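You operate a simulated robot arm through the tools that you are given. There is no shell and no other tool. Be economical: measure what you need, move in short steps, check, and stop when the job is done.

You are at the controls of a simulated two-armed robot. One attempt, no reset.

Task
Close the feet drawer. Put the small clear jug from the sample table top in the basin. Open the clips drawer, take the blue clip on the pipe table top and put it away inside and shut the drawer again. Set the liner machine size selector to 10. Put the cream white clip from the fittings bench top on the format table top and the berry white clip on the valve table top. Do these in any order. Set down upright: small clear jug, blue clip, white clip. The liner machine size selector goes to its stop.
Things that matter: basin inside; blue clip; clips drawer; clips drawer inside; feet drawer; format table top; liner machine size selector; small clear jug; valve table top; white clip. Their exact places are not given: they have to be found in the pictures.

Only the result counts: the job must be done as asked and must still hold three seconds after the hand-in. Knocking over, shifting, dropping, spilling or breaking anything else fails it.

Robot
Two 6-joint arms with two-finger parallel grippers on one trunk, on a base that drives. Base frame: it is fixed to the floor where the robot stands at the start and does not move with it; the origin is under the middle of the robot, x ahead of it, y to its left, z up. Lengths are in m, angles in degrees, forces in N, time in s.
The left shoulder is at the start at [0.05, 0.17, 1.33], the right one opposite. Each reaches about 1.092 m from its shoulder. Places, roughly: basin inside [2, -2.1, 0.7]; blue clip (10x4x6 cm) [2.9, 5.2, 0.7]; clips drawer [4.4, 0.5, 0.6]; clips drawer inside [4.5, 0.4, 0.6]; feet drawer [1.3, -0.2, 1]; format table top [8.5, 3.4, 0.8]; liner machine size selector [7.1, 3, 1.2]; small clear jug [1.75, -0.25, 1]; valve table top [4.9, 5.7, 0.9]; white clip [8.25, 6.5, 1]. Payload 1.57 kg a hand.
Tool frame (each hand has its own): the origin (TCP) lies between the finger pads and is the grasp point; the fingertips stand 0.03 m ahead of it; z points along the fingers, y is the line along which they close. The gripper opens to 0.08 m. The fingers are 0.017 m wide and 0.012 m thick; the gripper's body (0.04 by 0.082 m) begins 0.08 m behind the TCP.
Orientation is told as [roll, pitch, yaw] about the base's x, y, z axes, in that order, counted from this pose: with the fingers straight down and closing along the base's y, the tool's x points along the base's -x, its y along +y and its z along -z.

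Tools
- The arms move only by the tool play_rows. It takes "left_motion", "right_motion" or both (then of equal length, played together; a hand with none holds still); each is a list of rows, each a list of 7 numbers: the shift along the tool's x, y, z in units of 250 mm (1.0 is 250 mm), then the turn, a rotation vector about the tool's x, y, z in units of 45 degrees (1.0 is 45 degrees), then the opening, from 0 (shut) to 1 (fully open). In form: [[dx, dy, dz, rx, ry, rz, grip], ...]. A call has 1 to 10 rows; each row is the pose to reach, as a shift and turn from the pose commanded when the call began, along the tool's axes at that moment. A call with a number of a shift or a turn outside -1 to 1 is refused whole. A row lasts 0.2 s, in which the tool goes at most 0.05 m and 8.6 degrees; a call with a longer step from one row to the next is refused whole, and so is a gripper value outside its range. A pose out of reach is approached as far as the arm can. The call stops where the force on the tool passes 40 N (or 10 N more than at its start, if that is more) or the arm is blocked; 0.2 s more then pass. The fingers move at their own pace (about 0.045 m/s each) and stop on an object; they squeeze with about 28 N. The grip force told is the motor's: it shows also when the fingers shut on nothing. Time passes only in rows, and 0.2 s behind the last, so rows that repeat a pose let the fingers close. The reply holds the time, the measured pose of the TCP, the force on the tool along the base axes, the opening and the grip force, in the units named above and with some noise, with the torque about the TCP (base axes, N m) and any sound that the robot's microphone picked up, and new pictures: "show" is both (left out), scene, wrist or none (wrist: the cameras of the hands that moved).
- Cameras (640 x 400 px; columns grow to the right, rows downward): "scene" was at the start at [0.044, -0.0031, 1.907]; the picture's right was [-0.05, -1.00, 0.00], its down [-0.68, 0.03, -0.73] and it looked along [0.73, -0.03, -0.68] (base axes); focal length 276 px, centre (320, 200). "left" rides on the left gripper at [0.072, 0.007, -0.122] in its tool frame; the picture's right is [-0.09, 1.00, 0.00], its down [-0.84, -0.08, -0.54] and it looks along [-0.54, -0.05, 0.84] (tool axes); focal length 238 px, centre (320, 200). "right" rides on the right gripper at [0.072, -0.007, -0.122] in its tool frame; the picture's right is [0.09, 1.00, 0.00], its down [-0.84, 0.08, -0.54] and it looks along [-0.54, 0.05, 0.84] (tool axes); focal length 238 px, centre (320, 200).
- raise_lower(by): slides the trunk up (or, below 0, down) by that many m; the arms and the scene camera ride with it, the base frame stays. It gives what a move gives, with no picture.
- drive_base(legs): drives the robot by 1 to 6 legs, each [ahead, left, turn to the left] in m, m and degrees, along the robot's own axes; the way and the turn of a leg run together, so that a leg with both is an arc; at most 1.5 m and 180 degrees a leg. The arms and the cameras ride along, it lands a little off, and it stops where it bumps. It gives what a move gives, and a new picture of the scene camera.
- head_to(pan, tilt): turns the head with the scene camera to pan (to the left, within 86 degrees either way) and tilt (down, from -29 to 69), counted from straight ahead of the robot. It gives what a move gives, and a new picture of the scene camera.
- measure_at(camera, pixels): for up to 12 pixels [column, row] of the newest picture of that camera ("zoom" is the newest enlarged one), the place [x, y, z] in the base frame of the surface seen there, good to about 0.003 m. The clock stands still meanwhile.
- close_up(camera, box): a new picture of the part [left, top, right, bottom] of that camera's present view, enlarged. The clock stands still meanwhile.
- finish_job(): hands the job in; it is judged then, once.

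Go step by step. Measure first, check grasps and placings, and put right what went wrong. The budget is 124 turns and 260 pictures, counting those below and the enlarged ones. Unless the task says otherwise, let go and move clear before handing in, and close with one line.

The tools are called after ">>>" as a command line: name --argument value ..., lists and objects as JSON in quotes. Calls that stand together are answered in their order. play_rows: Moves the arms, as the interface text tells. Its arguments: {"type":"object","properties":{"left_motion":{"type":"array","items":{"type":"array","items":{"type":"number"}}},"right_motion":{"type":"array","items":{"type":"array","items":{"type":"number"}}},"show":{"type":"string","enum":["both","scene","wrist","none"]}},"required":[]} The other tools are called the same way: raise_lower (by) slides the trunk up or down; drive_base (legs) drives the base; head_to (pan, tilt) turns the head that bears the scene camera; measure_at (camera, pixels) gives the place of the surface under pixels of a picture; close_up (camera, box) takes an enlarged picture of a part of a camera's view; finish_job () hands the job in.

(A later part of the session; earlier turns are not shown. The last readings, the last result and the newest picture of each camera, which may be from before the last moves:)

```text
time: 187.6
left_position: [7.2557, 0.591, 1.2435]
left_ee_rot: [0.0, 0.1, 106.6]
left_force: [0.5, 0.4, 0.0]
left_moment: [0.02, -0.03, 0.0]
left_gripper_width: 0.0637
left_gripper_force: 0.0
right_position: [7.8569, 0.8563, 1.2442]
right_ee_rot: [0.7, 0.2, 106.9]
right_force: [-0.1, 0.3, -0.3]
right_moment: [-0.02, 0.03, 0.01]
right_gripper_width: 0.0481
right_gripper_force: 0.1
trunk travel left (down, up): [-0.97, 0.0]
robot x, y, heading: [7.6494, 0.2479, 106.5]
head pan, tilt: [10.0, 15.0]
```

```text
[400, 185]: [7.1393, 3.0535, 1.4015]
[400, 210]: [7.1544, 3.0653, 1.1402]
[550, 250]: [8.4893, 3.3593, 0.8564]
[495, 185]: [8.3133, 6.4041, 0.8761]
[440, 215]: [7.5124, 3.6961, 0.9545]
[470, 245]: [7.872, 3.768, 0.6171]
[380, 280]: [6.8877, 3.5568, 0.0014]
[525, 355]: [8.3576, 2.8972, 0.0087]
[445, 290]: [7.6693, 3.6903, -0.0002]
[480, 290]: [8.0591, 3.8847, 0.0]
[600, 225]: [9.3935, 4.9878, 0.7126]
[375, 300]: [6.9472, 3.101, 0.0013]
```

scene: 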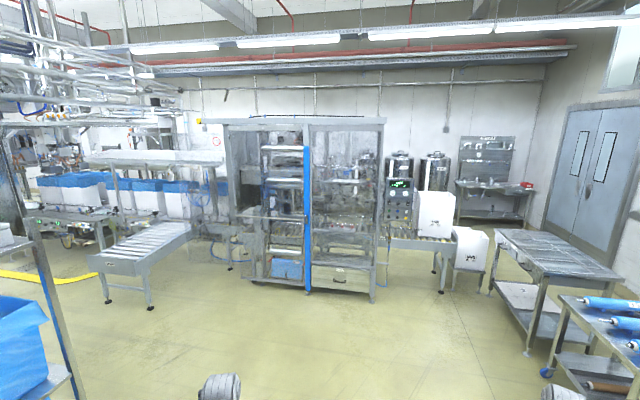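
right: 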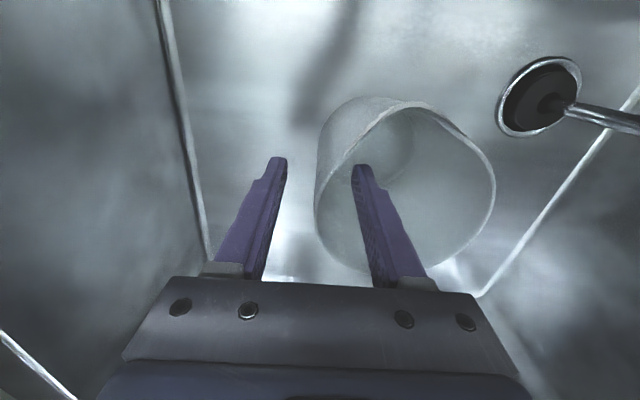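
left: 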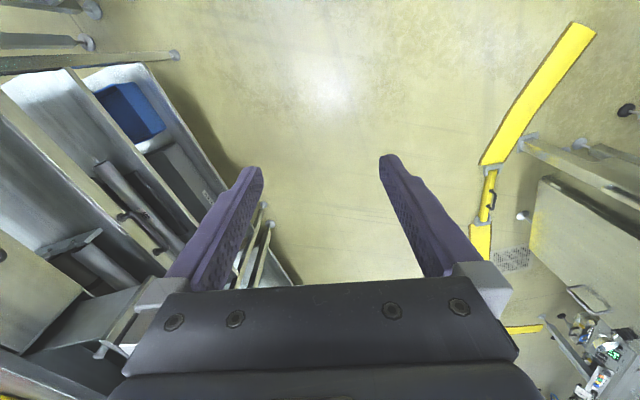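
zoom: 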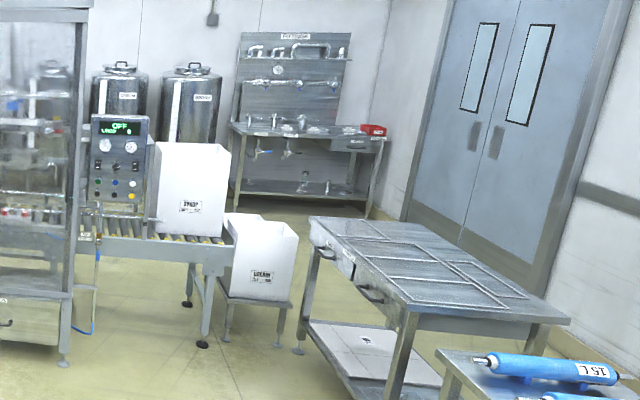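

The liner machine panel is at about (7.14,3.05), facing me. I'll drive up to it and zoom in.

>>> drive_base --legs '[[1.0, 0, 0], [0.85, 0, 0]]'

>>> head_to --pan -10 --tilt 30

>>> close_up --camera "scene" --box '[160, 40, 480, 240]'

```text
time: 196.9
left_position: [6.7165, 2.3566, 1.2443]
left_ee_rot: [0.1, 0.2, 107.3]
left_force: [-0.4, -0.4, -0.8]
left_moment: [-0.01, 0.02, -0.02]
left_gripper_width: 0.0641
left_gripper_force: 0.1
right_position: [7.3127, 2.6311, 1.2447]
right_ee_rot: [0.7, 0.2, 107.5]
right_force: [-0.7, 0.0, 0.2]
right_moment: [-0.03, -0.02, -0.01]
right_gripper_width: 0.0483
right_gripper_force: 0.1
trunk travel left (down, up): [-0.97, 0.0]
robot x, y, heading: [7.1184, 2.0148, 107.4]
head pan, tilt: [10.0, 15.0]
```

scene: 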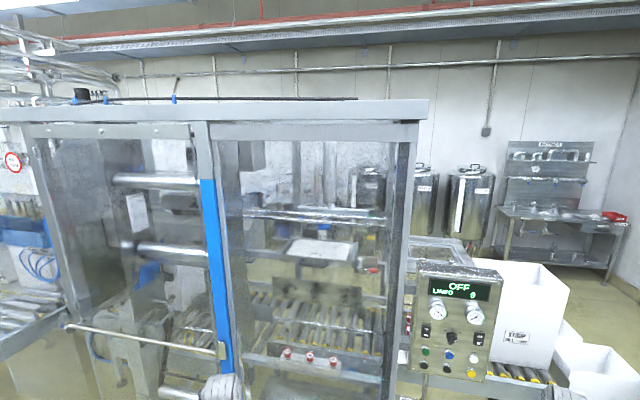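

```text
time: 197.8
left_position: [6.7163, 2.3561, 1.2443]
left_ee_rot: [0.0, 0.1, 107.4]
left_force: [0.8, 0.3, 0.7]
left_moment: [-0.01, -0.01, 0.01]
left_gripper_width: 0.0641
left_gripper_force: 0.0
right_position: [7.3129, 2.6287, 1.2441]
right_ee_rot: [0.7, 0.2, 107.6]
right_force: [0.1, -0.1, 0.2]
right_moment: [-0.02, 0.01, 0.01]
right_gripper_width: 0.0482
right_gripper_force: 0.0
trunk travel left (down, up): [-0.97, 0.0]
robot x, y, heading: [7.1162, 2.0179, 107.2]
head pan, tilt: [-10.0, 30.0]
```

scene: 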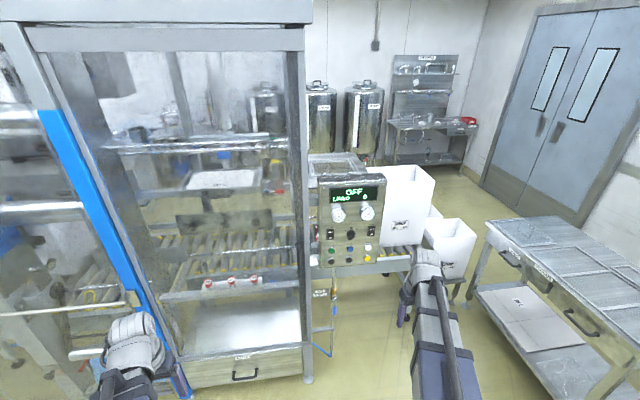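

```text
2.00 times, centred on (320, 140) of scene
```

zoom: 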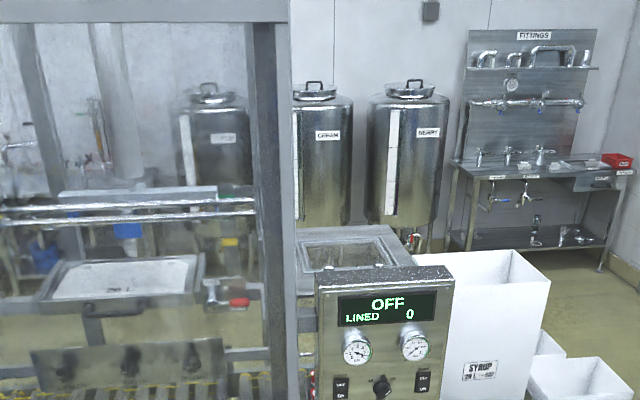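

>>> close_up --camera "scene" --box '[304, 165, 400, 275]'

>>> measure_at --camera "zoom" --pixels '[[320, 100], [320, 240], [200, 230], [420, 230], [320, 260], [260, 330], [330, 330]]'

```text
3.64 times, centred on (352, 220) of scene
```

zoom: 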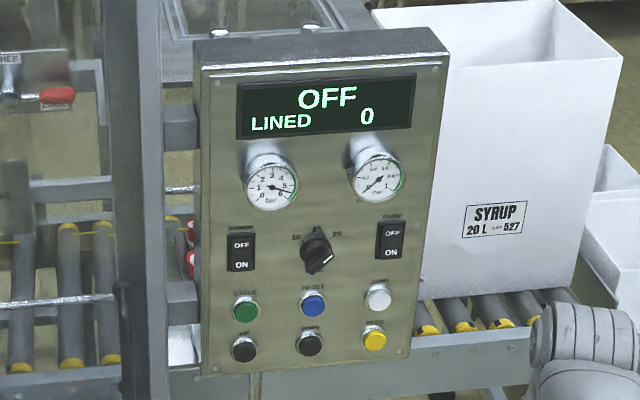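

```text
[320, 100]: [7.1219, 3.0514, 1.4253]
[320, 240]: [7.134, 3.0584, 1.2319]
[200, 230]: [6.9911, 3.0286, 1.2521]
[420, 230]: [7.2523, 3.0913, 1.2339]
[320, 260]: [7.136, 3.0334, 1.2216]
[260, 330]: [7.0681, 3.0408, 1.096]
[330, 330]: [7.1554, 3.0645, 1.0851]
```

>>> close_up --camera "scene" --box '[338, 215, 366, 245]'

>>> measure_at --camera "zoom" --pixels '[[200, 200], [320, 200], [320, 260], [350, 180], [400, 260], [420, 120], [320, 140], [220, 120]]'

```text
13.33 times, centred on (352, 230) of scene
```

zoom: 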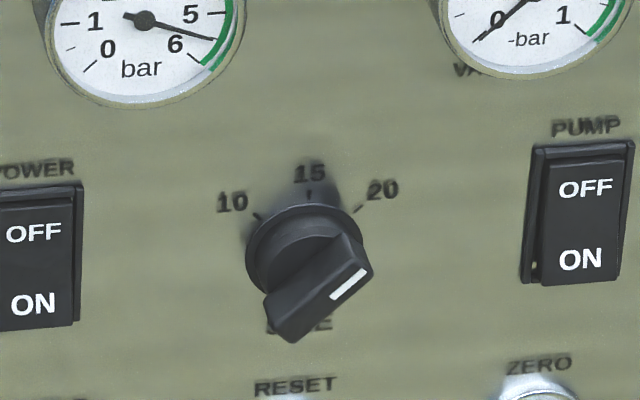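

```text
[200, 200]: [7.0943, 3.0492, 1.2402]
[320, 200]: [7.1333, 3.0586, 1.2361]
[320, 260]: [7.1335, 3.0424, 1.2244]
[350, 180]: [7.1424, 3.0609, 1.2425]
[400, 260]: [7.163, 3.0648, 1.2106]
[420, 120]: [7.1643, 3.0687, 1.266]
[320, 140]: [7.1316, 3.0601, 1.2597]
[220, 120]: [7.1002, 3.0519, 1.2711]
```

The selector (axis at about 7.129, 3.058, z 1.217) points to 20, and I need it anticlockwise at the 10 stop. I'll pitch the right hand to point forward in two steps, keeping the wrist where it is.

>>> play_rows --right_motion '[[-0.095, 0, -0.04, 0, -0.167, 0, 0.6], [-0.19, 0, -0.08, 0, -0.333, 0, 0.6], [-0.285, 0, -0.12, 0, -0.5, 0, 0.6], [-0.38, 0, -0.16, 0, -0.667, 0, 0.6], [-0.475, 0, -0.2, 0, -0.833, 0, 0.6], [-0.566, 0, -0.234, 0, -1.0, 0, 0.6]]' --show "none"

>>> play_rows --right_motion '[[-0.095, 0, -0.04, 0, -0.167, 0, 0.6], [-0.19, 0, -0.08, 0, -0.333, 0, 0.6], [-0.285, 0, -0.12, 0, -0.5, 0, 0.6], [-0.38, 0, -0.16, 0, -0.667, 0, 0.6], [-0.475, 0, -0.2, 0, -0.833, 0, 0.6], [-0.566, 0, -0.234, 0, -1.0, 0, 0.6]]' --show "both"

```text
time: 199.2
left_position: [6.716, 2.356, 1.2453]
left_ee_rot: [0.1, 0.1, 107.4]
left_force: [0.3, 0.8, -0.1]
left_moment: [0.02, 0.05, -0.01]
left_gripper_width: 0.064
left_gripper_force: 0.1
right_position: [7.2701, 2.7664, 1.3087]
right_ee_rot: [0.9, -44.9, 106.8]
right_force: [1.0, 0.5, -0.1]
right_moment: [0.01, -0.02, -0.03]
right_gripper_width: 0.0481
right_gripper_force: 0.0
right hand out of reach, approached as far as the arm can: row 1, 2, 3, 4, 5, 6
trunk travel left (down, up): [-0.97, 0.0]
robot x, y, heading: [7.1178, 2.0204, 107.6]
head pan, tilt: [-10.0, 30.0]
```

```text
time: 200.6
left_position: [6.7164, 2.3575, 1.2455]
left_ee_rot: [0.0, 0.1, 107.3]
left_force: [0.0, -0.3, 0.2]
left_moment: [-0.02, -0.02, 0.01]
left_gripper_width: 0.0637
left_gripper_force: 0.0
right_position: [7.2561, 2.8222, 1.4637]
right_ee_rot: [65.4, -89.3, 42.1]
right_force: [-0.1, -0.8, 0.1]
right_moment: [-0.01, 0.0, -0.04]
right_gripper_width: 0.0482
right_gripper_force: 0.0
right hand out of reach, approached as far as the arm can: row 4, 5, 6
trunk travel left (down, up): [-0.97, 0.0]
robot x, y, heading: [7.1176, 2.0179, 107.2]
head pan, tilt: [-10.0, 30.0]
```

scene: 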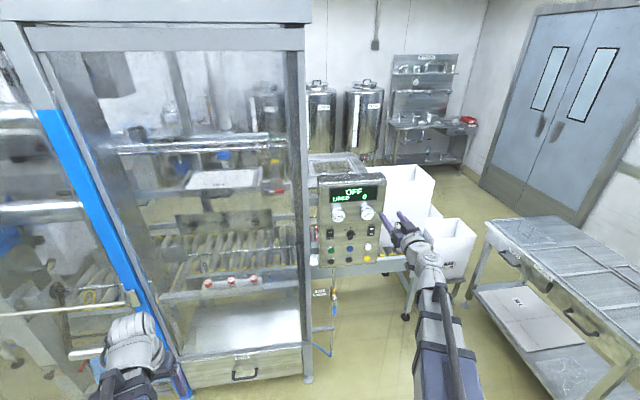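
right: 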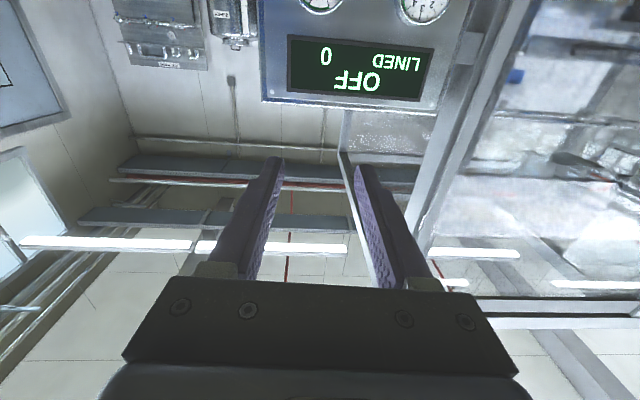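

The hand now points forward. I'll lower the trunk to the knob's height, shift left 5 cm, then roll 45° so the fingers straddle the bar.

>>> raise_lower --by -0.247

>>> play_rows --right_motion '[[0, 0.1, 0, 0.03, 0, 0, 0.6], [0, 0.2, 0, 0.067, 0, 0, 0.6], [0, 0.2, 0.15, 0.067, 0, 0, 0.6], [0, 0.2, 0.3, 0.067, 0, 0, 0.6]]' --show "none"

>>> play_rows --right_motion '[[0, 0, 0, 0, 0, 0.167, 0.6], [0, 0, 0, 0, 0, 0.333, 0.6], [0, 0, 0, 0, 0, 0.5, 0.6], [0, 0, 0, 0, 0, 0.667, 0.6], [0, 0, 0, 0, 0, 0.833, 0.6], [0, 0, 0, 0, 0, 1.0, 0.6]]' --show "both"

```text
time: 203.1
left_position: [6.7168, 2.3555, 0.9972]
left_ee_rot: [0.0, 0.1, 107.3]
left_force: [0.5, -0.3, 0.0]
left_moment: [-0.02, -0.02, -0.01]
left_gripper_width: 0.064
left_gripper_force: 0.1
right_position: [7.2571, 2.8222, 1.2168]
right_ee_rot: [63.5, -89.4, 44.1]
right_force: [0.2, -0.3, -0.4]
right_moment: [0.01, 0.03, 0.03]
right_gripper_width: 0.048
right_gripper_force: 0.0
trunk travel left (down, up): [-0.723, 0.247]
robot x, y, heading: [7.1177, 2.0187, 107.4]
head pan, tilt: [-10.0, 30.0]
```

```text
time: 204.1
left_position: [6.7168, 2.3567, 0.997]
left_ee_rot: [0.0, 0.1, 107.2]
left_force: [-0.1, -0.2, 0.8]
left_moment: [0.04, 0.01, -0.02]
left_gripper_width: 0.0639
left_gripper_force: 0.0
right_position: [7.1857, 2.879, 1.2159]
right_ee_rot: [62.9, -89.2, 41.6]
right_force: [0.2, 0.3, -0.9]
right_moment: [0.01, -0.02, -0.03]
right_gripper_width: 0.0478
right_gripper_force: 0.0
trunk travel left (down, up): [-0.723, 0.247]
robot x, y, heading: [7.1182, 2.0166, 107.0]
head pan, tilt: [-10.0, 30.0]
```

```text
time: 205.5
left_position: [6.718, 2.3565, 0.999]
left_ee_rot: [0.0, 0.1, 107.3]
left_force: [0.4, 0.0, 0.5]
left_moment: [0.0, 0.01, -0.03]
left_gripper_width: 0.064
left_gripper_force: 0.1
right_position: [7.1857, 2.8778, 1.2159]
right_ee_rot: [89.4, -44.2, 14.9]
right_force: [-0.4, -0.1, 0.0]
right_moment: [0.01, 0.02, 0.03]
right_gripper_width: 0.048
right_gripper_force: 0.0
trunk travel left (down, up): [-0.723, 0.247]
robot x, y, heading: [7.1186, 2.0211, 107.3]
head pan, tilt: [-10.0, 30.0]
```

scene: 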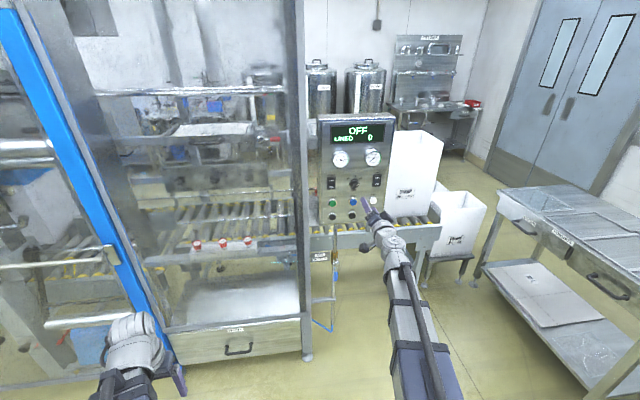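
right: 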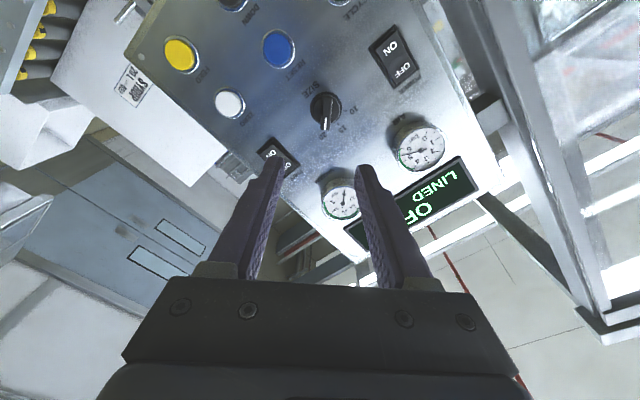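

In the wrist view the bar at (325,108) lies square to the closing line. I'll correct by 7 mm in x and y and advance 10 cm.

>>> play_rows --right_motion '[[0.028, 0.028, 0.1, 0, 0, 0, 0.6], [0.028, 0.028, 0.25, 0, 0, 0, 0.6], [0.028, 0.028, 0.4, 0, 0, 0, 0.6]]' --show "wrist"

>>> close_up --camera "right" --box '[220, 80, 420, 205]'

>>> measure_at --camera "right" --pixels '[[322, 160], [322, 175], [322, 145], [300, 130], [360, 150], [250, 150]]'

```text
time: 206.3
left_position: [6.7169, 2.3563, 0.9982]
left_ee_rot: [0.0, 0.1, 107.3]
left_force: [-0.2, 0.4, -0.3]
left_moment: [-0.02, 0.01, 0.0]
left_gripper_width: 0.0643
left_gripper_force: 0.0
right_position: [7.1496, 2.9748, 1.2161]
right_ee_rot: [89.3, -44.3, 15.0]
right_force: [-0.3, 0.1, 0.4]
right_moment: [0.03, 0.01, -0.01]
right_gripper_width: 0.0479
right_gripper_force: 0.1
trunk travel left (down, up): [-0.723, 0.247]
robot x, y, heading: [7.119, 2.0222, 107.4]
head pan, tilt: [-10.0, 30.0]
```

right: 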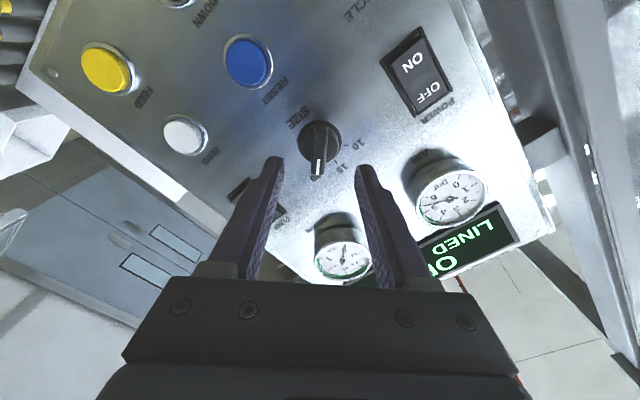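

```text
3.20 times, centred on (320, 142) of right
```

zoom: 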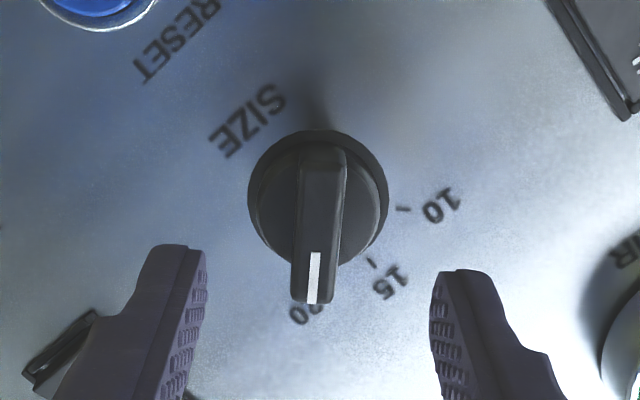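

```text
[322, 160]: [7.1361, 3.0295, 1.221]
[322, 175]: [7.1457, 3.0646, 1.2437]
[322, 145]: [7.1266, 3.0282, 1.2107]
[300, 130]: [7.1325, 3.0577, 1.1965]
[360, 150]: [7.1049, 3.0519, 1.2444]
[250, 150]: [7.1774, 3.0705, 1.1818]
```

The bar face is 5.7 cm ahead and centred between the fingers. I'll advance 4.3 cm and close.

>>> play_rows --right_motion '[[0, 0, 0.09, 0, 0, 0, 0.6], [0, 0, 0.172, 0, 0, 0, 0.6], [0, 0, 0.172, 0, 0, 0, 0], [0, 0, 0.172, 0, 0, 0, 0], [0, 0, 0.172, 0, 0, 0, 0], [0, 0, 0.172, 0, 0, 0, 0]]' --show "wrist"

```text
time: 207.7
left_position: [6.7164, 2.3562, 0.9973]
left_ee_rot: [0.0, 0.1, 107.3]
left_force: [0.0, -0.3, 0.8]
left_moment: [-0.02, 0.0, 0.01]
left_gripper_width: 0.0641
left_gripper_force: 0.0
right_position: [7.1397, 3.0149, 1.2153]
right_ee_rot: [89.2, -44.4, 15.1]
right_force: [2.5, -1.3, -3.1]
right_moment: [0.41, -0.19, -0.01]
right_gripper_width: 0.012
right_gripper_force: 29.5
trunk travel left (down, up): [-0.723, 0.247]
robot x, y, heading: [7.1201, 2.0203, 107.4]
head pan, tilt: [-10.0, 30.0]
```

right: 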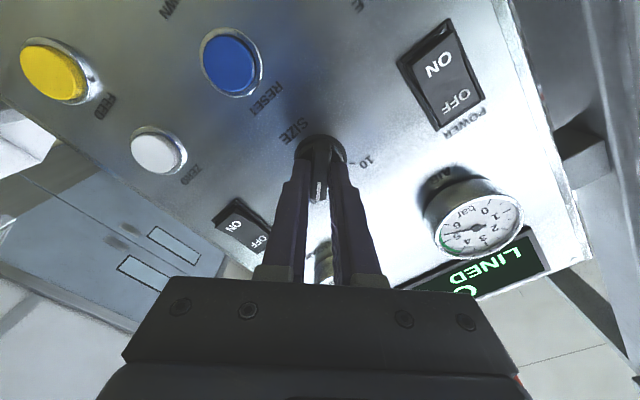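

The bar is gripped at 12 mm, on axis. I'll rotate anticlockwise 45° (past 15) and then go on to the stop.

>>> play_rows --right_motion '[[0, 0, 0, 0, 0, -0.167, 0], [0, 0, 0, 0, 0, -0.333, 0], [0, 0, 0, 0, 0, -0.5, 0], [0, 0, 0, 0, 0, -0.667, 0], [0, 0, 0, 0, 0, -0.833, 0], [0, 0, 0, 0, 0, -1.0, 0]]' --show "wrist"

>>> play_rows --right_motion '[[0, 0, 0, 0, 0, -0.167, 0], [0, 0, 0, 0, 0, -0.333, 0], [0, 0, 0, 0, 0, -0.5, 0], [0, 0, 0, 0, 0, -0.667, 0], [0, 0, 0, 0, 0, -0.833, 0], [0, 0, 0, 0, 0, -0.95, 0]]' --show "wrist"

```text
time: 209.1
left_position: [6.7163, 2.357, 0.9978]
left_ee_rot: [0.0, 0.0, 107.2]
left_force: [-0.2, 0.1, 0.9]
left_moment: [0.04, 0.02, -0.04]
left_gripper_width: 0.0641
left_gripper_force: 0.1
right_position: [7.1404, 3.0151, 1.2153]
right_ee_rot: [47.9, -89.3, 56.7]
right_force: [0.3, 4.3, 1.8]
right_moment: [0.2, 0.05, 0.24]
right_gripper_width: 0.0119
right_gripper_force: 28.9
trunk travel left (down, up): [-0.723, 0.247]
robot x, y, heading: [7.1178, 2.0179, 107.6]
head pan, tilt: [-10.0, 30.0]
```

right: 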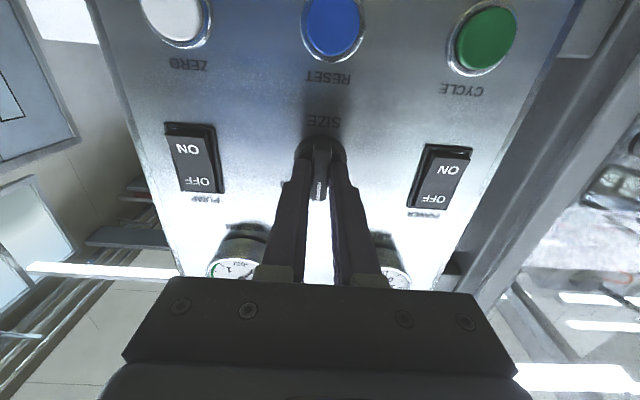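

```text
time: 210.5
left_position: [6.7169, 2.356, 0.9971]
left_ee_rot: [0.0, 0.1, 107.3]
left_force: [-0.4, -0.7, -0.7]
left_moment: [-0.01, -0.01, 0.01]
left_gripper_width: 0.0641
left_gripper_force: 0.1
right_position: [7.1401, 3.015, 1.2163]
right_ee_rot: [-89.3, -47.8, -166.0]
right_force: [-2.0, 3.2, -1.9]
right_moment: [0.03, -0.01, 0.04]
right_gripper_width: 0.0118
right_gripper_force: 29.3
trunk travel left (down, up): [-0.723, 0.247]
robot x, y, heading: [7.1158, 2.0193, 107.3]
head pan, tilt: [-10.0, 30.0]
```

right: 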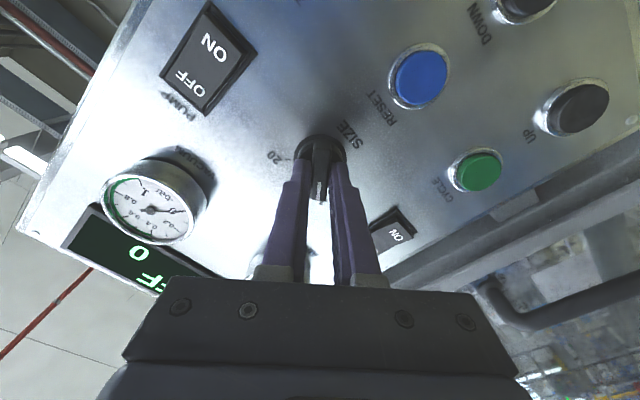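

There's no stop torque yet. I'll turn a little further.

>>> play_rows --right_motion '[[0, 0, 0, 0, 0, -0.1, 0], [0, 0, 0, 0, 0, -0.2, 0], [0, 0, 0, 0, 0, -0.3, 0]]' --show "wrist"

```text
time: 211.3
left_position: [6.7164, 2.3559, 0.9978]
left_ee_rot: [-0.1, 0.2, 107.2]
left_force: [-0.6, 0.7, -0.1]
left_moment: [0.0, 0.01, 0.0]
left_gripper_width: 0.064
left_gripper_force: 0.1
right_position: [7.1386, 3.015, 1.2149]
right_ee_rot: [-89.5, -34.4, -165.8]
right_force: [-2.5, 3.6, -1.2]
right_moment: [-0.1, 0.83, -0.24]
right_gripper_width: 0.0151
right_gripper_force: 30.8
trunk travel left (down, up): [-0.723, 0.247]
robot x, y, heading: [7.1215, 2.0158, 107.4]
head pan, tilt: [-10.0, 30.0]
```

right: 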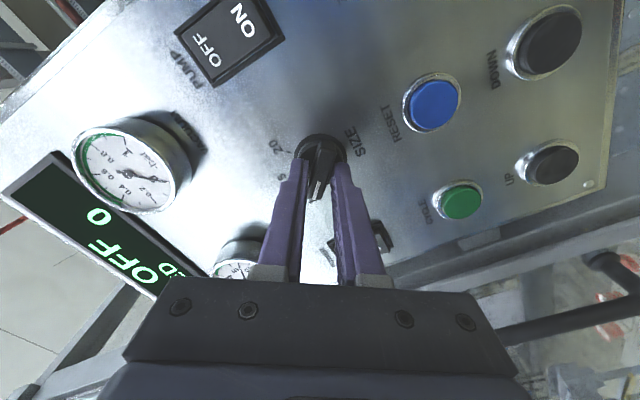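

The torque rose to 0.83 N·m and the bar skewed in the fingers, so it's at its stop. I'll release, back off and read it.

>>> play_rows --right_motion '[[0, 0, 0, 0, 0, 0.1, 0.6], [0, 0, 0, 0, 0, 0.1, 0.6], [0, 0, 0, 0, 0, 0.1, 0.6], [0, 0, -0.15, 0, 0, 0.1, 0.6], [0, 0, -0.3, 0, 0, 0.1, 0.6], [0, 0, -0.48, 0, 0, 0.1, 0.6], [0, 0, -0.66, 0, 0, 0.1, 0.6]]' --show "wrist"

>>> close_up --camera "right" --box '[240, 50, 400, 150]'

```text
time: 212.9
left_position: [6.717, 2.355, 0.9984]
left_ee_rot: [0.0, 0.1, 107.3]
left_force: [0.1, 0.3, -0.1]
left_moment: [0.0, 0.02, -0.02]
left_gripper_width: 0.0642
left_gripper_force: 0.0
right_position: [7.182, 2.8522, 1.2167]
right_ee_rot: [-89.7, -38.9, -165.5]
right_force: [0.6, -0.2, -0.1]
right_moment: [-0.04, 0.04, -0.04]
right_gripper_width: 0.048
right_gripper_force: 0.0
trunk travel left (down, up): [-0.723, 0.247]
robot x, y, heading: [7.1194, 2.015, 107.1]
head pan, tilt: [-10.0, 30.0]
```

right: 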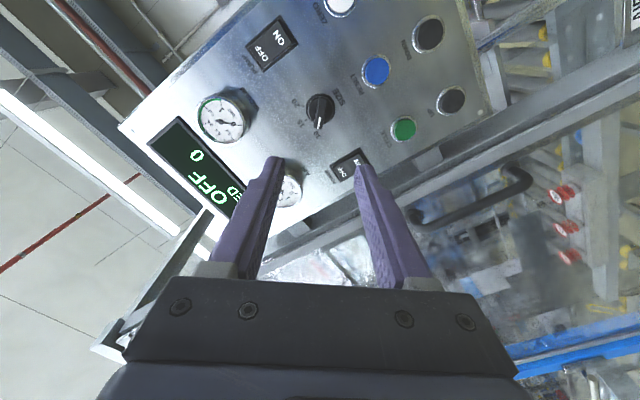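

```text
4.00 times, centred on (320, 100) of right
```

zoom: 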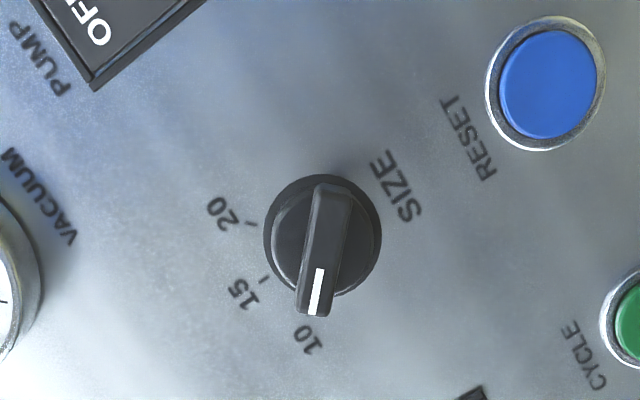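

The selector points to 10. I'll bring the hand back to pointing down and raise the trunk.

>>> play_rows --right_motion '[[0, 0, 0, 0, 0, 0.18, 0.8], [0, 0, 0, 0, 0, 0.36, 0.8], [0, 0, 0, 0, 0, 0.54, 0.8], [0, 0, 0, 0, 0, 0.72, 0.8], [0, 0, 0, 0, 0, 0.9, 0.8], [0, 0, 0, 0, 0, 1.0, 0.8]]' --show "none"

>>> play_rows --right_motion '[[0, 0, 0, 0, 0, 0.13, 0.8], [0, -0.1, 0, -0.06, 0, 0.13, 0.8]]' --show "none"

>>> raise_lower --by 0.247

>>> play_rows --right_motion '[[0.095, 0, -0.04, 0, 0.167, 0, 0.8], [0.19, 0, -0.08, 0, 0.333, 0, 0.8], [0.285, 0, -0.12, 0, 0.5, 0, 0.8], [0.38, 0, -0.16, 0, 0.667, 0, 0.8], [0.475, 0, -0.2, 0, 0.833, 0, 0.8], [0.566, 0, -0.234, 0, 1.0, 0, 0.8]]' --show "none"

>>> play_rows --right_motion '[[0.095, 0, -0.04, 0, 0.167, 0, 0.8], [0.19, 0, -0.08, 0, 0.333, 0, 0.8], [0.285, 0, -0.12, 0, 0.5, 0, 0.8], [0.38, 0, -0.16, 0, 0.667, 0, 0.8], [0.475, 0, -0.2, 0, 0.833, 0, 0.8], [0.566, 0, -0.234, 0, 1.0, 0, 0.8]]' --show "scene"

```text
time: 214.3
left_position: [6.7165, 2.3561, 0.9978]
left_ee_rot: [0.0, 0.1, 107.3]
left_force: [0.4, 0.9, 0.2]
left_moment: [-0.02, -0.02, 0.02]
left_gripper_width: 0.0641
left_gripper_force: 0.1
right_position: [7.1816, 2.855, 1.2169]
right_ee_rot: [-86.9, -84.1, -168.5]
right_force: [-0.2, -0.1, 0.0]
right_moment: [0.02, 0.0, 0.02]
right_gripper_width: 0.0639
right_gripper_force: 0.0
trunk travel left (down, up): [-0.723, 0.247]
robot x, y, heading: [7.1183, 2.0176, 107.4]
head pan, tilt: [-10.0, 30.0]
```

```text
time: 214.9
left_position: [6.7175, 2.3566, 0.9968]
left_ee_rot: [-0.1, 0.0, 107.3]
left_force: [0.2, -0.4, 0.4]
left_moment: [-0.01, 0.01, 0.04]
left_gripper_width: 0.0642
left_gripper_force: 0.1
right_position: [7.2067, 2.8611, 1.2156]
right_ee_rot: [-18.7, -89.6, 125.9]
right_force: [0.8, 0.0, 0.0]
right_moment: [0.0, 0.0, 0.03]
right_gripper_width: 0.064
right_gripper_force: 0.1
right hand out of reach, approached as far as the arm can: row 2
trunk travel left (down, up): [-0.723, 0.247]
robot x, y, heading: [7.1186, 2.0192, 107.3]
head pan, tilt: [-10.0, 30.0]
```

```text
time: 217.5
left_position: [6.7159, 2.3566, 1.2449]
left_ee_rot: [0.0, 0.1, 107.4]
left_force: [-0.5, 0.6, -0.1]
left_moment: [-0.01, 0.02, -0.02]
left_gripper_width: 0.064
left_gripper_force: 0.0
right_position: [7.2055, 2.8611, 1.4629]
right_ee_rot: [-29.9, -89.5, 137.1]
right_force: [0.6, 0.6, -0.3]
right_moment: [0.01, 0.01, -0.01]
right_gripper_width: 0.064
right_gripper_force: 0.0
trunk travel left (down, up): [-0.97, 0.0]
robot x, y, heading: [7.1207, 2.0183, 107.3]
head pan, tilt: [-10.0, 30.0]
```

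```text
time: 218.9
left_position: [6.7175, 2.3569, 1.2448]
left_ee_rot: [0.0, 0.1, 107.3]
left_force: [-0.1, 0.1, -0.5]
left_moment: [0.0, -0.02, 0.0]
left_gripper_width: 0.0641
left_gripper_force: 0.0
right_position: [7.2241, 2.8049, 1.3074]
right_ee_rot: [-0.4, -44.5, 107.5]
right_force: [0.1, 0.3, -0.5]
right_moment: [-0.02, 0.0, 0.01]
right_gripper_width: 0.0641
right_gripper_force: 0.0
right hand out of reach, approached as far as the arm can: row 1, 2, 3, 4, 5, 6
trunk travel left (down, up): [-0.97, 0.0]
robot x, y, heading: [7.1201, 2.0204, 107.5]
head pan, tilt: [-10.0, 30.0]
```

```text
time: 220.3
left_position: [6.7168, 2.3562, 1.2447]
left_ee_rot: [0.0, 0.1, 107.3]
left_force: [-0.5, -1.3, 0.6]
left_moment: [-0.03, 0.04, 0.0]
left_gripper_width: 0.0642
left_gripper_force: 0.1
right_position: [7.2655, 2.6683, 1.2445]
right_ee_rot: [-0.2, 0.5, 107.2]
right_force: [0.2, -0.4, 0.7]
right_moment: [-0.02, -0.04, 0.02]
right_gripper_width: 0.064
right_gripper_force: 0.1
right hand out of reach, approached as far as the arm can: row 1, 2, 3, 4, 5, 6
trunk travel left (down, up): [-0.97, 0.0]
robot x, y, heading: [7.1198, 2.0177, 107.2]
head pan, tilt: [-10.0, 30.0]
```

scene: 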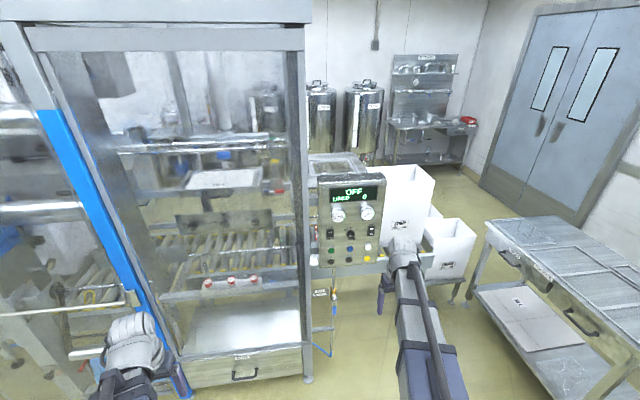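

Selector done. I'll measure the gap between the box stand and the format table, which leads to the fittings bench.

>>> measure_at --camera "scene" --pixels '[[490, 222], [470, 300], [562, 215], [455, 300], [432, 290], [475, 225], [600, 400], [560, 245], [445, 225], [400, 165], [460, 165], [480, 190]]'

>>> head_to --pan -45 --tilt 30

```text
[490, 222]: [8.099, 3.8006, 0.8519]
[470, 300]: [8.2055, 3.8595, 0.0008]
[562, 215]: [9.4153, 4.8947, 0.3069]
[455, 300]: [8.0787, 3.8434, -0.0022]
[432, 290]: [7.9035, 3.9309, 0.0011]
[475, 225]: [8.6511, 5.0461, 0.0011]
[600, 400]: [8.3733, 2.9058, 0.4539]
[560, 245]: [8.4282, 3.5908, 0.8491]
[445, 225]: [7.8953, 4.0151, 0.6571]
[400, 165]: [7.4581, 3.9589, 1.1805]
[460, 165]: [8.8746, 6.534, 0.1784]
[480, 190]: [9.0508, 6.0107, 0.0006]
```

```text
time: 221.3
left_position: [6.716, 2.3556, 1.2444]
left_ee_rot: [0.0, 0.2, 107.3]
left_force: [0.2, 0.4, -0.2]
left_moment: [0.01, -0.02, -0.02]
left_gripper_width: 0.0639
left_gripper_force: 0.1
right_position: [7.2654, 2.6692, 1.2459]
right_ee_rot: [-0.1, 0.4, 107.1]
right_force: [0.5, -0.1, -1.1]
right_moment: [0.03, 0.0, -0.02]
right_gripper_width: 0.064
right_gripper_force: 0.1
trunk travel left (down, up): [-0.97, 0.0]
robot x, y, heading: [7.1165, 2.0197, 107.4]
head pan, tilt: [-45.0, 30.0]
```

scene: 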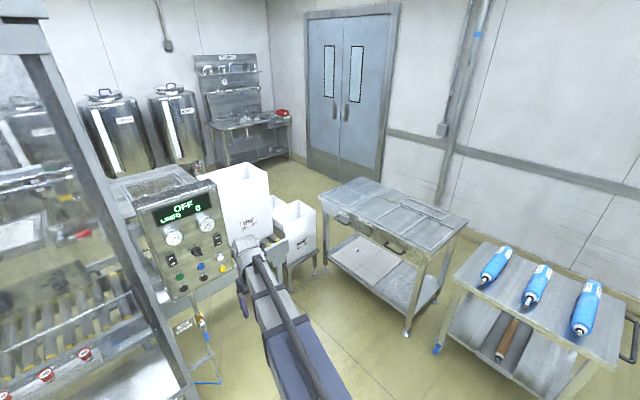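

>>> measure_at --camera "scene" --pixels '[[370, 180], [468, 218], [407, 332], [323, 195], [437, 350], [500, 240], [620, 280], [450, 205], [560, 250], [330, 175], [385, 190], [436, 300]]'

>>> close_up --camera "scene" --box '[180, 40, 480, 240]'

```text
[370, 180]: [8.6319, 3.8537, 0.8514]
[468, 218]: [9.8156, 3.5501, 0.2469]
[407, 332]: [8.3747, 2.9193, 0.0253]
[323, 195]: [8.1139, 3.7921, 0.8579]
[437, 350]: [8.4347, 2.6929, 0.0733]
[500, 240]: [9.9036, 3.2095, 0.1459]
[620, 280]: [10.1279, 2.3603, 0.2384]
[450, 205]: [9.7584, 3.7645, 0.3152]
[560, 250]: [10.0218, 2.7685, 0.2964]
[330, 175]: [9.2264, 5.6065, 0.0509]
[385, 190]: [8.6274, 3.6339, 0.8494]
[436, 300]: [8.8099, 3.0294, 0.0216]
```

```text
2.00 times, centred on (330, 140) of scene
```

zoom: 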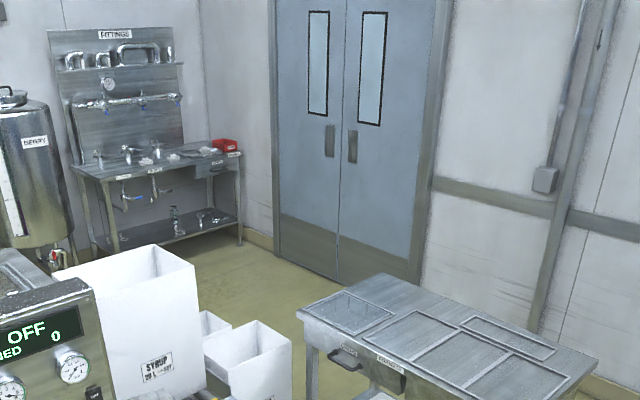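

The format table (u 8.85–9.35) leaves about 1 m to the right-hand wall, so the way to the fittings bench is along that wall at u≈9.87. I'll back up and sidestep right.

>>> drive_base --legs '[[-0.9, 0, -0.9], [0, -1.25, 0], [0, -1.2, 0]]'

>>> head_to --pan 5 --tilt 35

```text
time: 237.6
left_position: [9.3097, 2.2062, 1.2444]
left_ee_rot: [-0.1, 0.2, 107.1]
left_force: [-0.3, 0.0, -0.2]
left_moment: [-0.01, -0.01, -0.02]
left_gripper_width: 0.064
left_gripper_force: 0.0
right_position: [9.8598, 2.5163, 1.2441]
right_ee_rot: [-0.2, 0.4, 107.1]
right_force: [-0.3, 0.1, -0.1]
right_moment: [0.01, 0.02, -0.01]
right_gripper_width: 0.0637
right_gripper_force: 0.1
trunk travel left (down, up): [-0.97, 0.0]
robot x, y, heading: [9.7105, 1.8653, 107.0]
head pan, tilt: [-45.0, 30.0]
```

scene: 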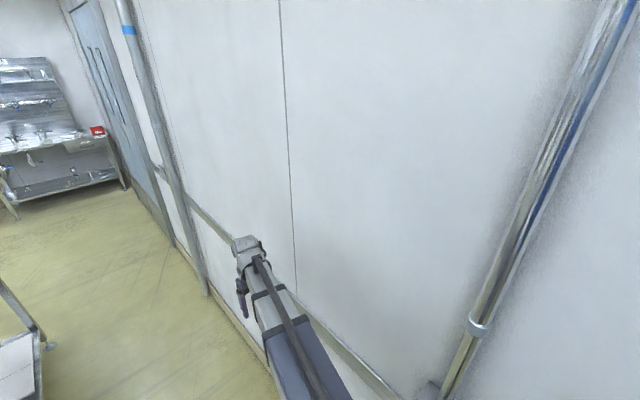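

```text
time: 238.8
left_position: [9.3097, 2.2056, 1.2449]
left_ee_rot: [0.1, 0.1, 107.1]
left_force: [1.3, -0.8, -0.5]
left_moment: [-0.02, -0.01, 0.05]
left_gripper_width: 0.0639
left_gripper_force: 0.2
right_position: [9.8595, 2.515, 1.2446]
right_ee_rot: [-0.2, 0.5, 107.0]
right_force: [0.1, 0.1, 0.1]
right_moment: [0.01, 0.01, 0.0]
right_gripper_width: 0.0641
right_gripper_force: 0.1
trunk travel left (down, up): [-0.97, 0.0]
robot x, y, heading: [9.7109, 1.8651, 107.3]
head pan, tilt: [5.0, 35.0]
```

scene: 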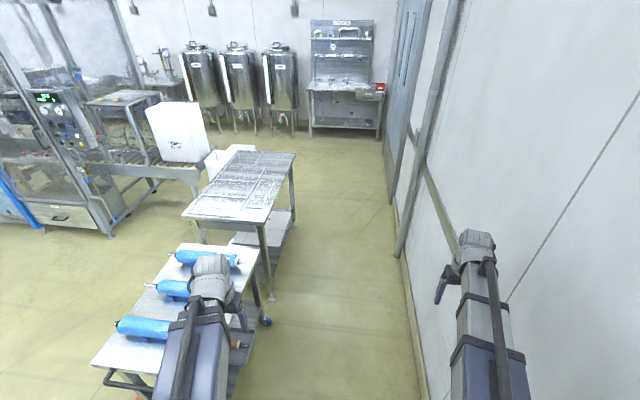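

>>> measure_at --camera "scene" --pixels '[[258, 250], [267, 320], [295, 155], [270, 295], [400, 255], [350, 90], [376, 95], [310, 90], [130, 375], [272, 215]]'

>>> close_up --camera "scene" --box '[290, 10, 400, 140]'

```text
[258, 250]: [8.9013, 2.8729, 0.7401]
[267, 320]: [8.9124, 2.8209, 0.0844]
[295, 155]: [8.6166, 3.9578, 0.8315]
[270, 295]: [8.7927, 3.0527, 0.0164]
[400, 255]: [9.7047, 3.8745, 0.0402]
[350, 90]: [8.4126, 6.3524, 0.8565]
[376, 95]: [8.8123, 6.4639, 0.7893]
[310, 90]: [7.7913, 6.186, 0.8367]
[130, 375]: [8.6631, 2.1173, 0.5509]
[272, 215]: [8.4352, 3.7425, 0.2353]
```

```text
3.08 times, centred on (345, 75) of scene
```

zoom: 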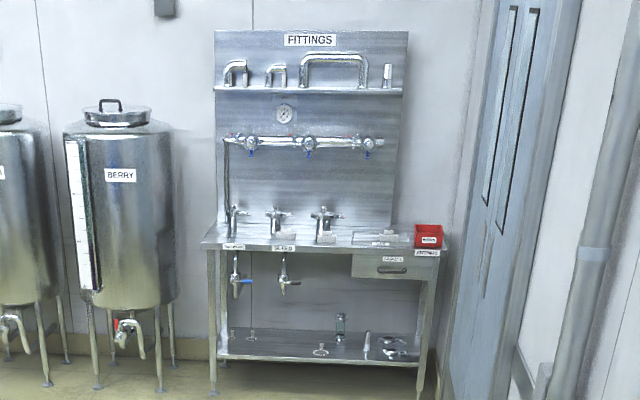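

The corridor is clear and the fittings bench front is at v≈3.65. I'll drive up to it.

>>> drive_base --legs '[[0.1, -0.03, -0.9], [1.5, 0, 0], [1.45, 0, 0]]'

>>> head_to --pan 0 --tilt 40

>>> close_up --camera "scene" --box '[180, 80, 500, 280]'

```text
time: 253.8
left_position: [8.5064, 5.166, 1.2456]
left_ee_rot: [-0.1, 0.1, 106.2]
left_force: [-0.5, 0.4, 1.0]
left_moment: [-0.01, -0.01, -0.03]
left_gripper_width: 0.0637
left_gripper_force: 0.1
right_position: [9.0621, 5.4678, 1.2451]
right_ee_rot: [-0.2, 0.4, 106.1]
right_force: [-0.5, 0.2, 0.9]
right_moment: [0.04, -0.01, -0.01]
right_gripper_width: 0.0639
right_gripper_force: 0.0
trunk travel left (down, up): [-0.97, 0.0]
robot x, y, heading: [8.8999, 4.8243, 105.8]
head pan, tilt: [5.0, 35.0]
```

scene: 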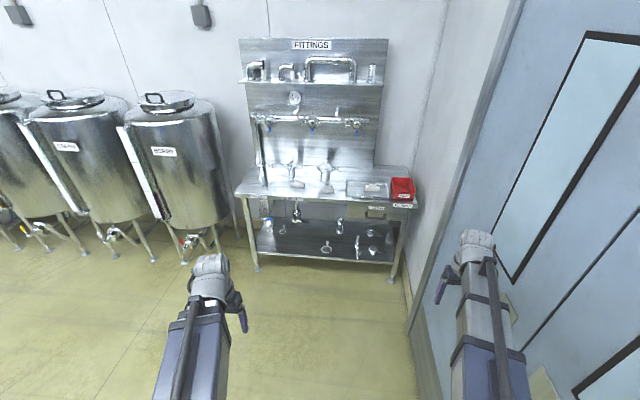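

```text
time: 254.5
left_position: [8.5066, 5.1664, 1.2445]
left_ee_rot: [0.0, 0.1, 106.3]
left_force: [-0.3, 0.5, -0.7]
left_moment: [0.04, -0.01, -0.02]
left_gripper_width: 0.0641
left_gripper_force: 0.1
right_position: [9.0612, 5.4683, 1.2447]
right_ee_rot: [-0.2, 0.3, 106.1]
right_force: [0.2, 0.5, -0.5]
right_moment: [0.01, 0.03, -0.03]
right_gripper_width: 0.064
right_gripper_force: 0.0
trunk travel left (down, up): [-0.97, 0.0]
robot x, y, heading: [8.9006, 4.8211, 106.1]
head pan, tilt: [0.0, 40.0]
```

scene: 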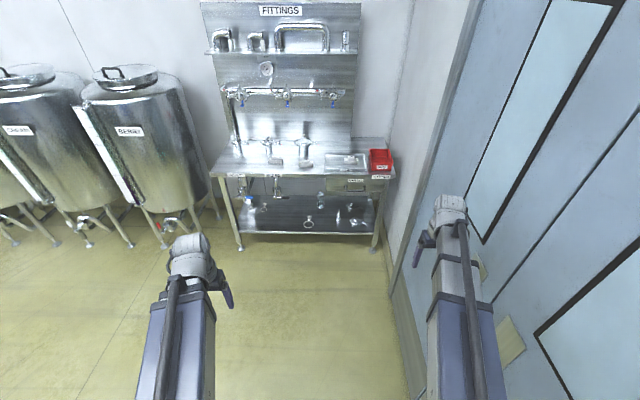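

```text
2.00 times, centred on (340, 180) of scene
```

zoom: 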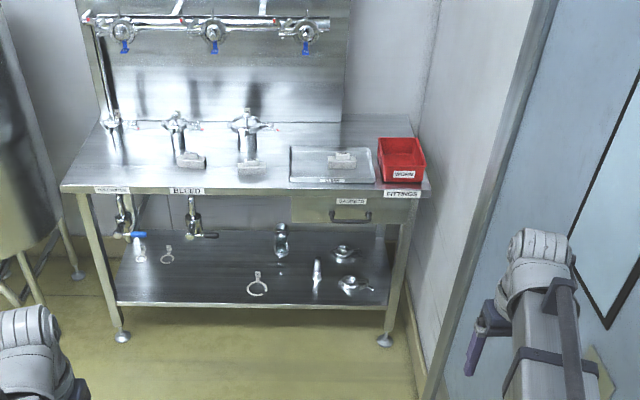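

White clips are at zoom (190,160), (252,167) and (340,158). I'll drive closer and zoom in to read their tags.

>>> drive_base --legs '[[0.75, 0, 0.4]]'

>>> head_to --pan 10 --tilt 48

>>> close_up --camera "scene" --box '[240, 70, 480, 220]'

```text
time: 258.6
left_position: [8.2951, 5.8924, 1.2445]
left_ee_rot: [0.0, 0.1, 106.2]
left_force: [-0.1, 0.8, 0.3]
left_moment: [0.0, 0.01, 0.01]
left_gripper_width: 0.0638
left_gripper_force: 0.0
right_position: [8.8481, 6.1963, 1.2444]
right_ee_rot: [-0.3, 0.4, 106.3]
right_force: [0.1, 0.6, 0.0]
right_moment: [-0.02, -0.01, 0.05]
right_gripper_width: 0.0639
right_gripper_force: 0.0
trunk travel left (down, up): [-0.97, 0.0]
robot x, y, heading: [8.6905, 5.5505, 106.3]
head pan, tilt: [0.0, 40.0]
```

scene: 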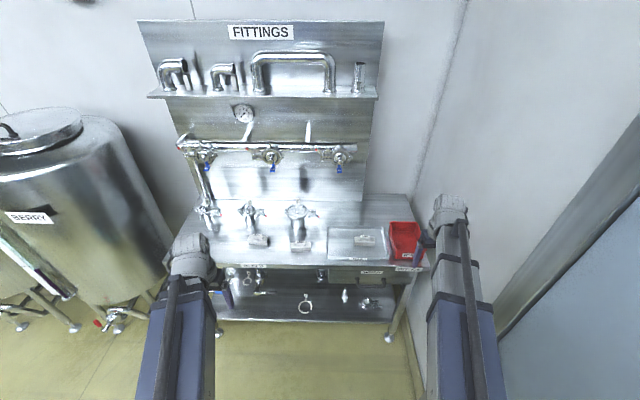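

```text
time: 259.3
left_position: [8.2944, 5.8925, 1.2441]
left_ee_rot: [0.0, 0.1, 106.3]
left_force: [0.2, 0.3, 0.5]
left_moment: [0.03, -0.05, -0.02]
left_gripper_width: 0.0643
left_gripper_force: 0.0
right_position: [8.8483, 6.1952, 1.2448]
right_ee_rot: [-0.3, 0.5, 106.4]
right_force: [-0.4, 0.3, 0.2]
right_moment: [0.03, -0.01, -0.01]
right_gripper_width: 0.0639
right_gripper_force: 0.0
trunk travel left (down, up): [-0.97, 0.0]
robot x, y, heading: [8.6873, 5.5436, 106.5]
head pan, tilt: [10.0, 48.0]
```

scene: 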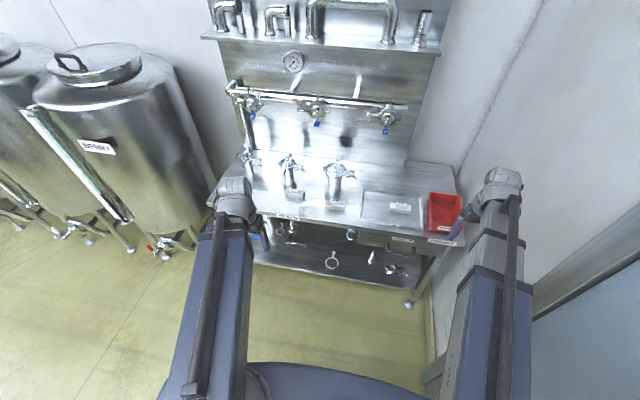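

```text
2.67 times, centred on (360, 145) of scene
```

zoom: 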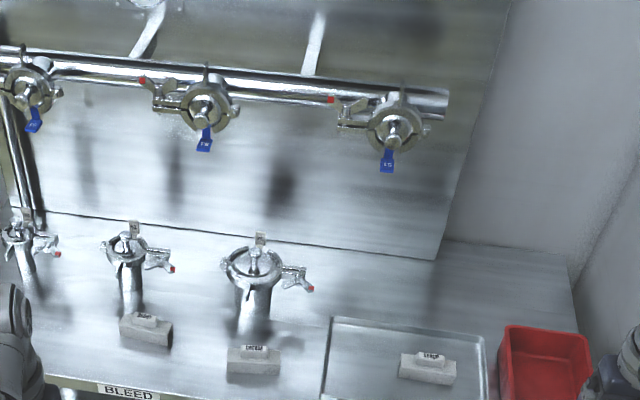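

>>> close_up --camera "scene" --box '[280, 184, 360, 218]'

>>> close_up --camera "scene" --box '[350, 184, 430, 218]'

>>> measure_at --camera "scene" --pixels '[[295, 195], [336, 206], [400, 209], [294, 190], [335, 201], [402, 204], [315, 205], [372, 212], [372, 190], [290, 170], [340, 180], [330, 220]]'

```text
8.00 times, centred on (320, 201) of scene
```

zoom: 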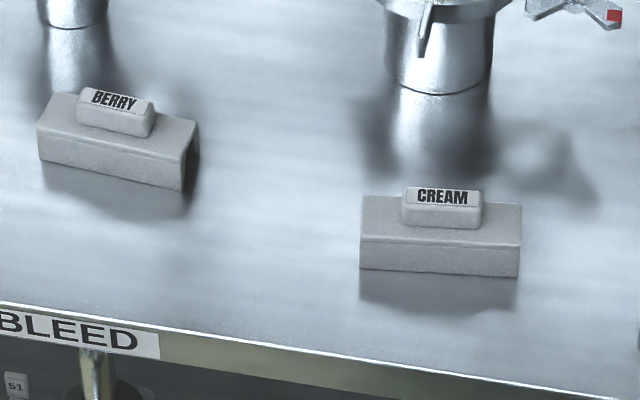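

```text
8.00 times, centred on (390, 201) of scene
```

zoom: 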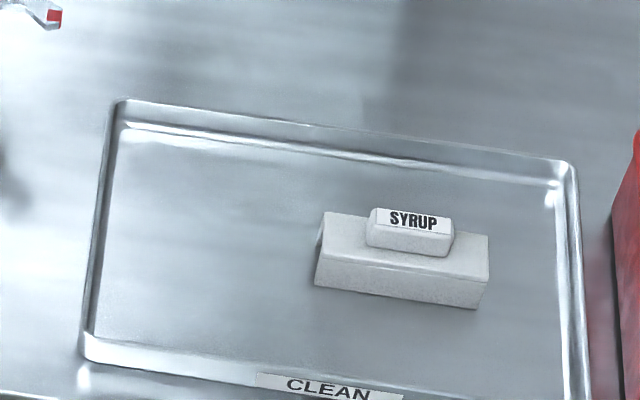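

```text
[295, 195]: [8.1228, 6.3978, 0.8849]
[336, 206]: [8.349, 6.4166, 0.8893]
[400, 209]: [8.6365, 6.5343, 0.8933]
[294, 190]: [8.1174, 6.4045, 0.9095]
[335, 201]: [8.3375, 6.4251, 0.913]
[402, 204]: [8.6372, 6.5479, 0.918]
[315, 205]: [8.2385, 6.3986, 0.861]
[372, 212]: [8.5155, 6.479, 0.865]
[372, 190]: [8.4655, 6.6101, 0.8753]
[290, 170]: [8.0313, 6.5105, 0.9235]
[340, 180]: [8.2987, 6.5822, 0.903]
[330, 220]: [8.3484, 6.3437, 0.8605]
```

The left clip reads BERRY and the middle one CREAM; SYRUP stays where it is. I'll check the obstacles (tank edge, rail, taps) before positioning the base.

>>> measure_at --camera "scene" --pixels '[[200, 170], [130, 220], [316, 103], [317, 123], [388, 130], [338, 165], [352, 175], [290, 160], [205, 230], [300, 50]]'

```text
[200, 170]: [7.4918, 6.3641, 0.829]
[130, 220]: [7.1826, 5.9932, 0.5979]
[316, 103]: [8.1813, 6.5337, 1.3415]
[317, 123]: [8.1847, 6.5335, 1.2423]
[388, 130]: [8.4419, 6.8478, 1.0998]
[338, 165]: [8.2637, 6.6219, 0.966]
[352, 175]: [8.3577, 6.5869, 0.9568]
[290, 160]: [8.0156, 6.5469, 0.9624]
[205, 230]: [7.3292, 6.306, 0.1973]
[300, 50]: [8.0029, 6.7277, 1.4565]
```

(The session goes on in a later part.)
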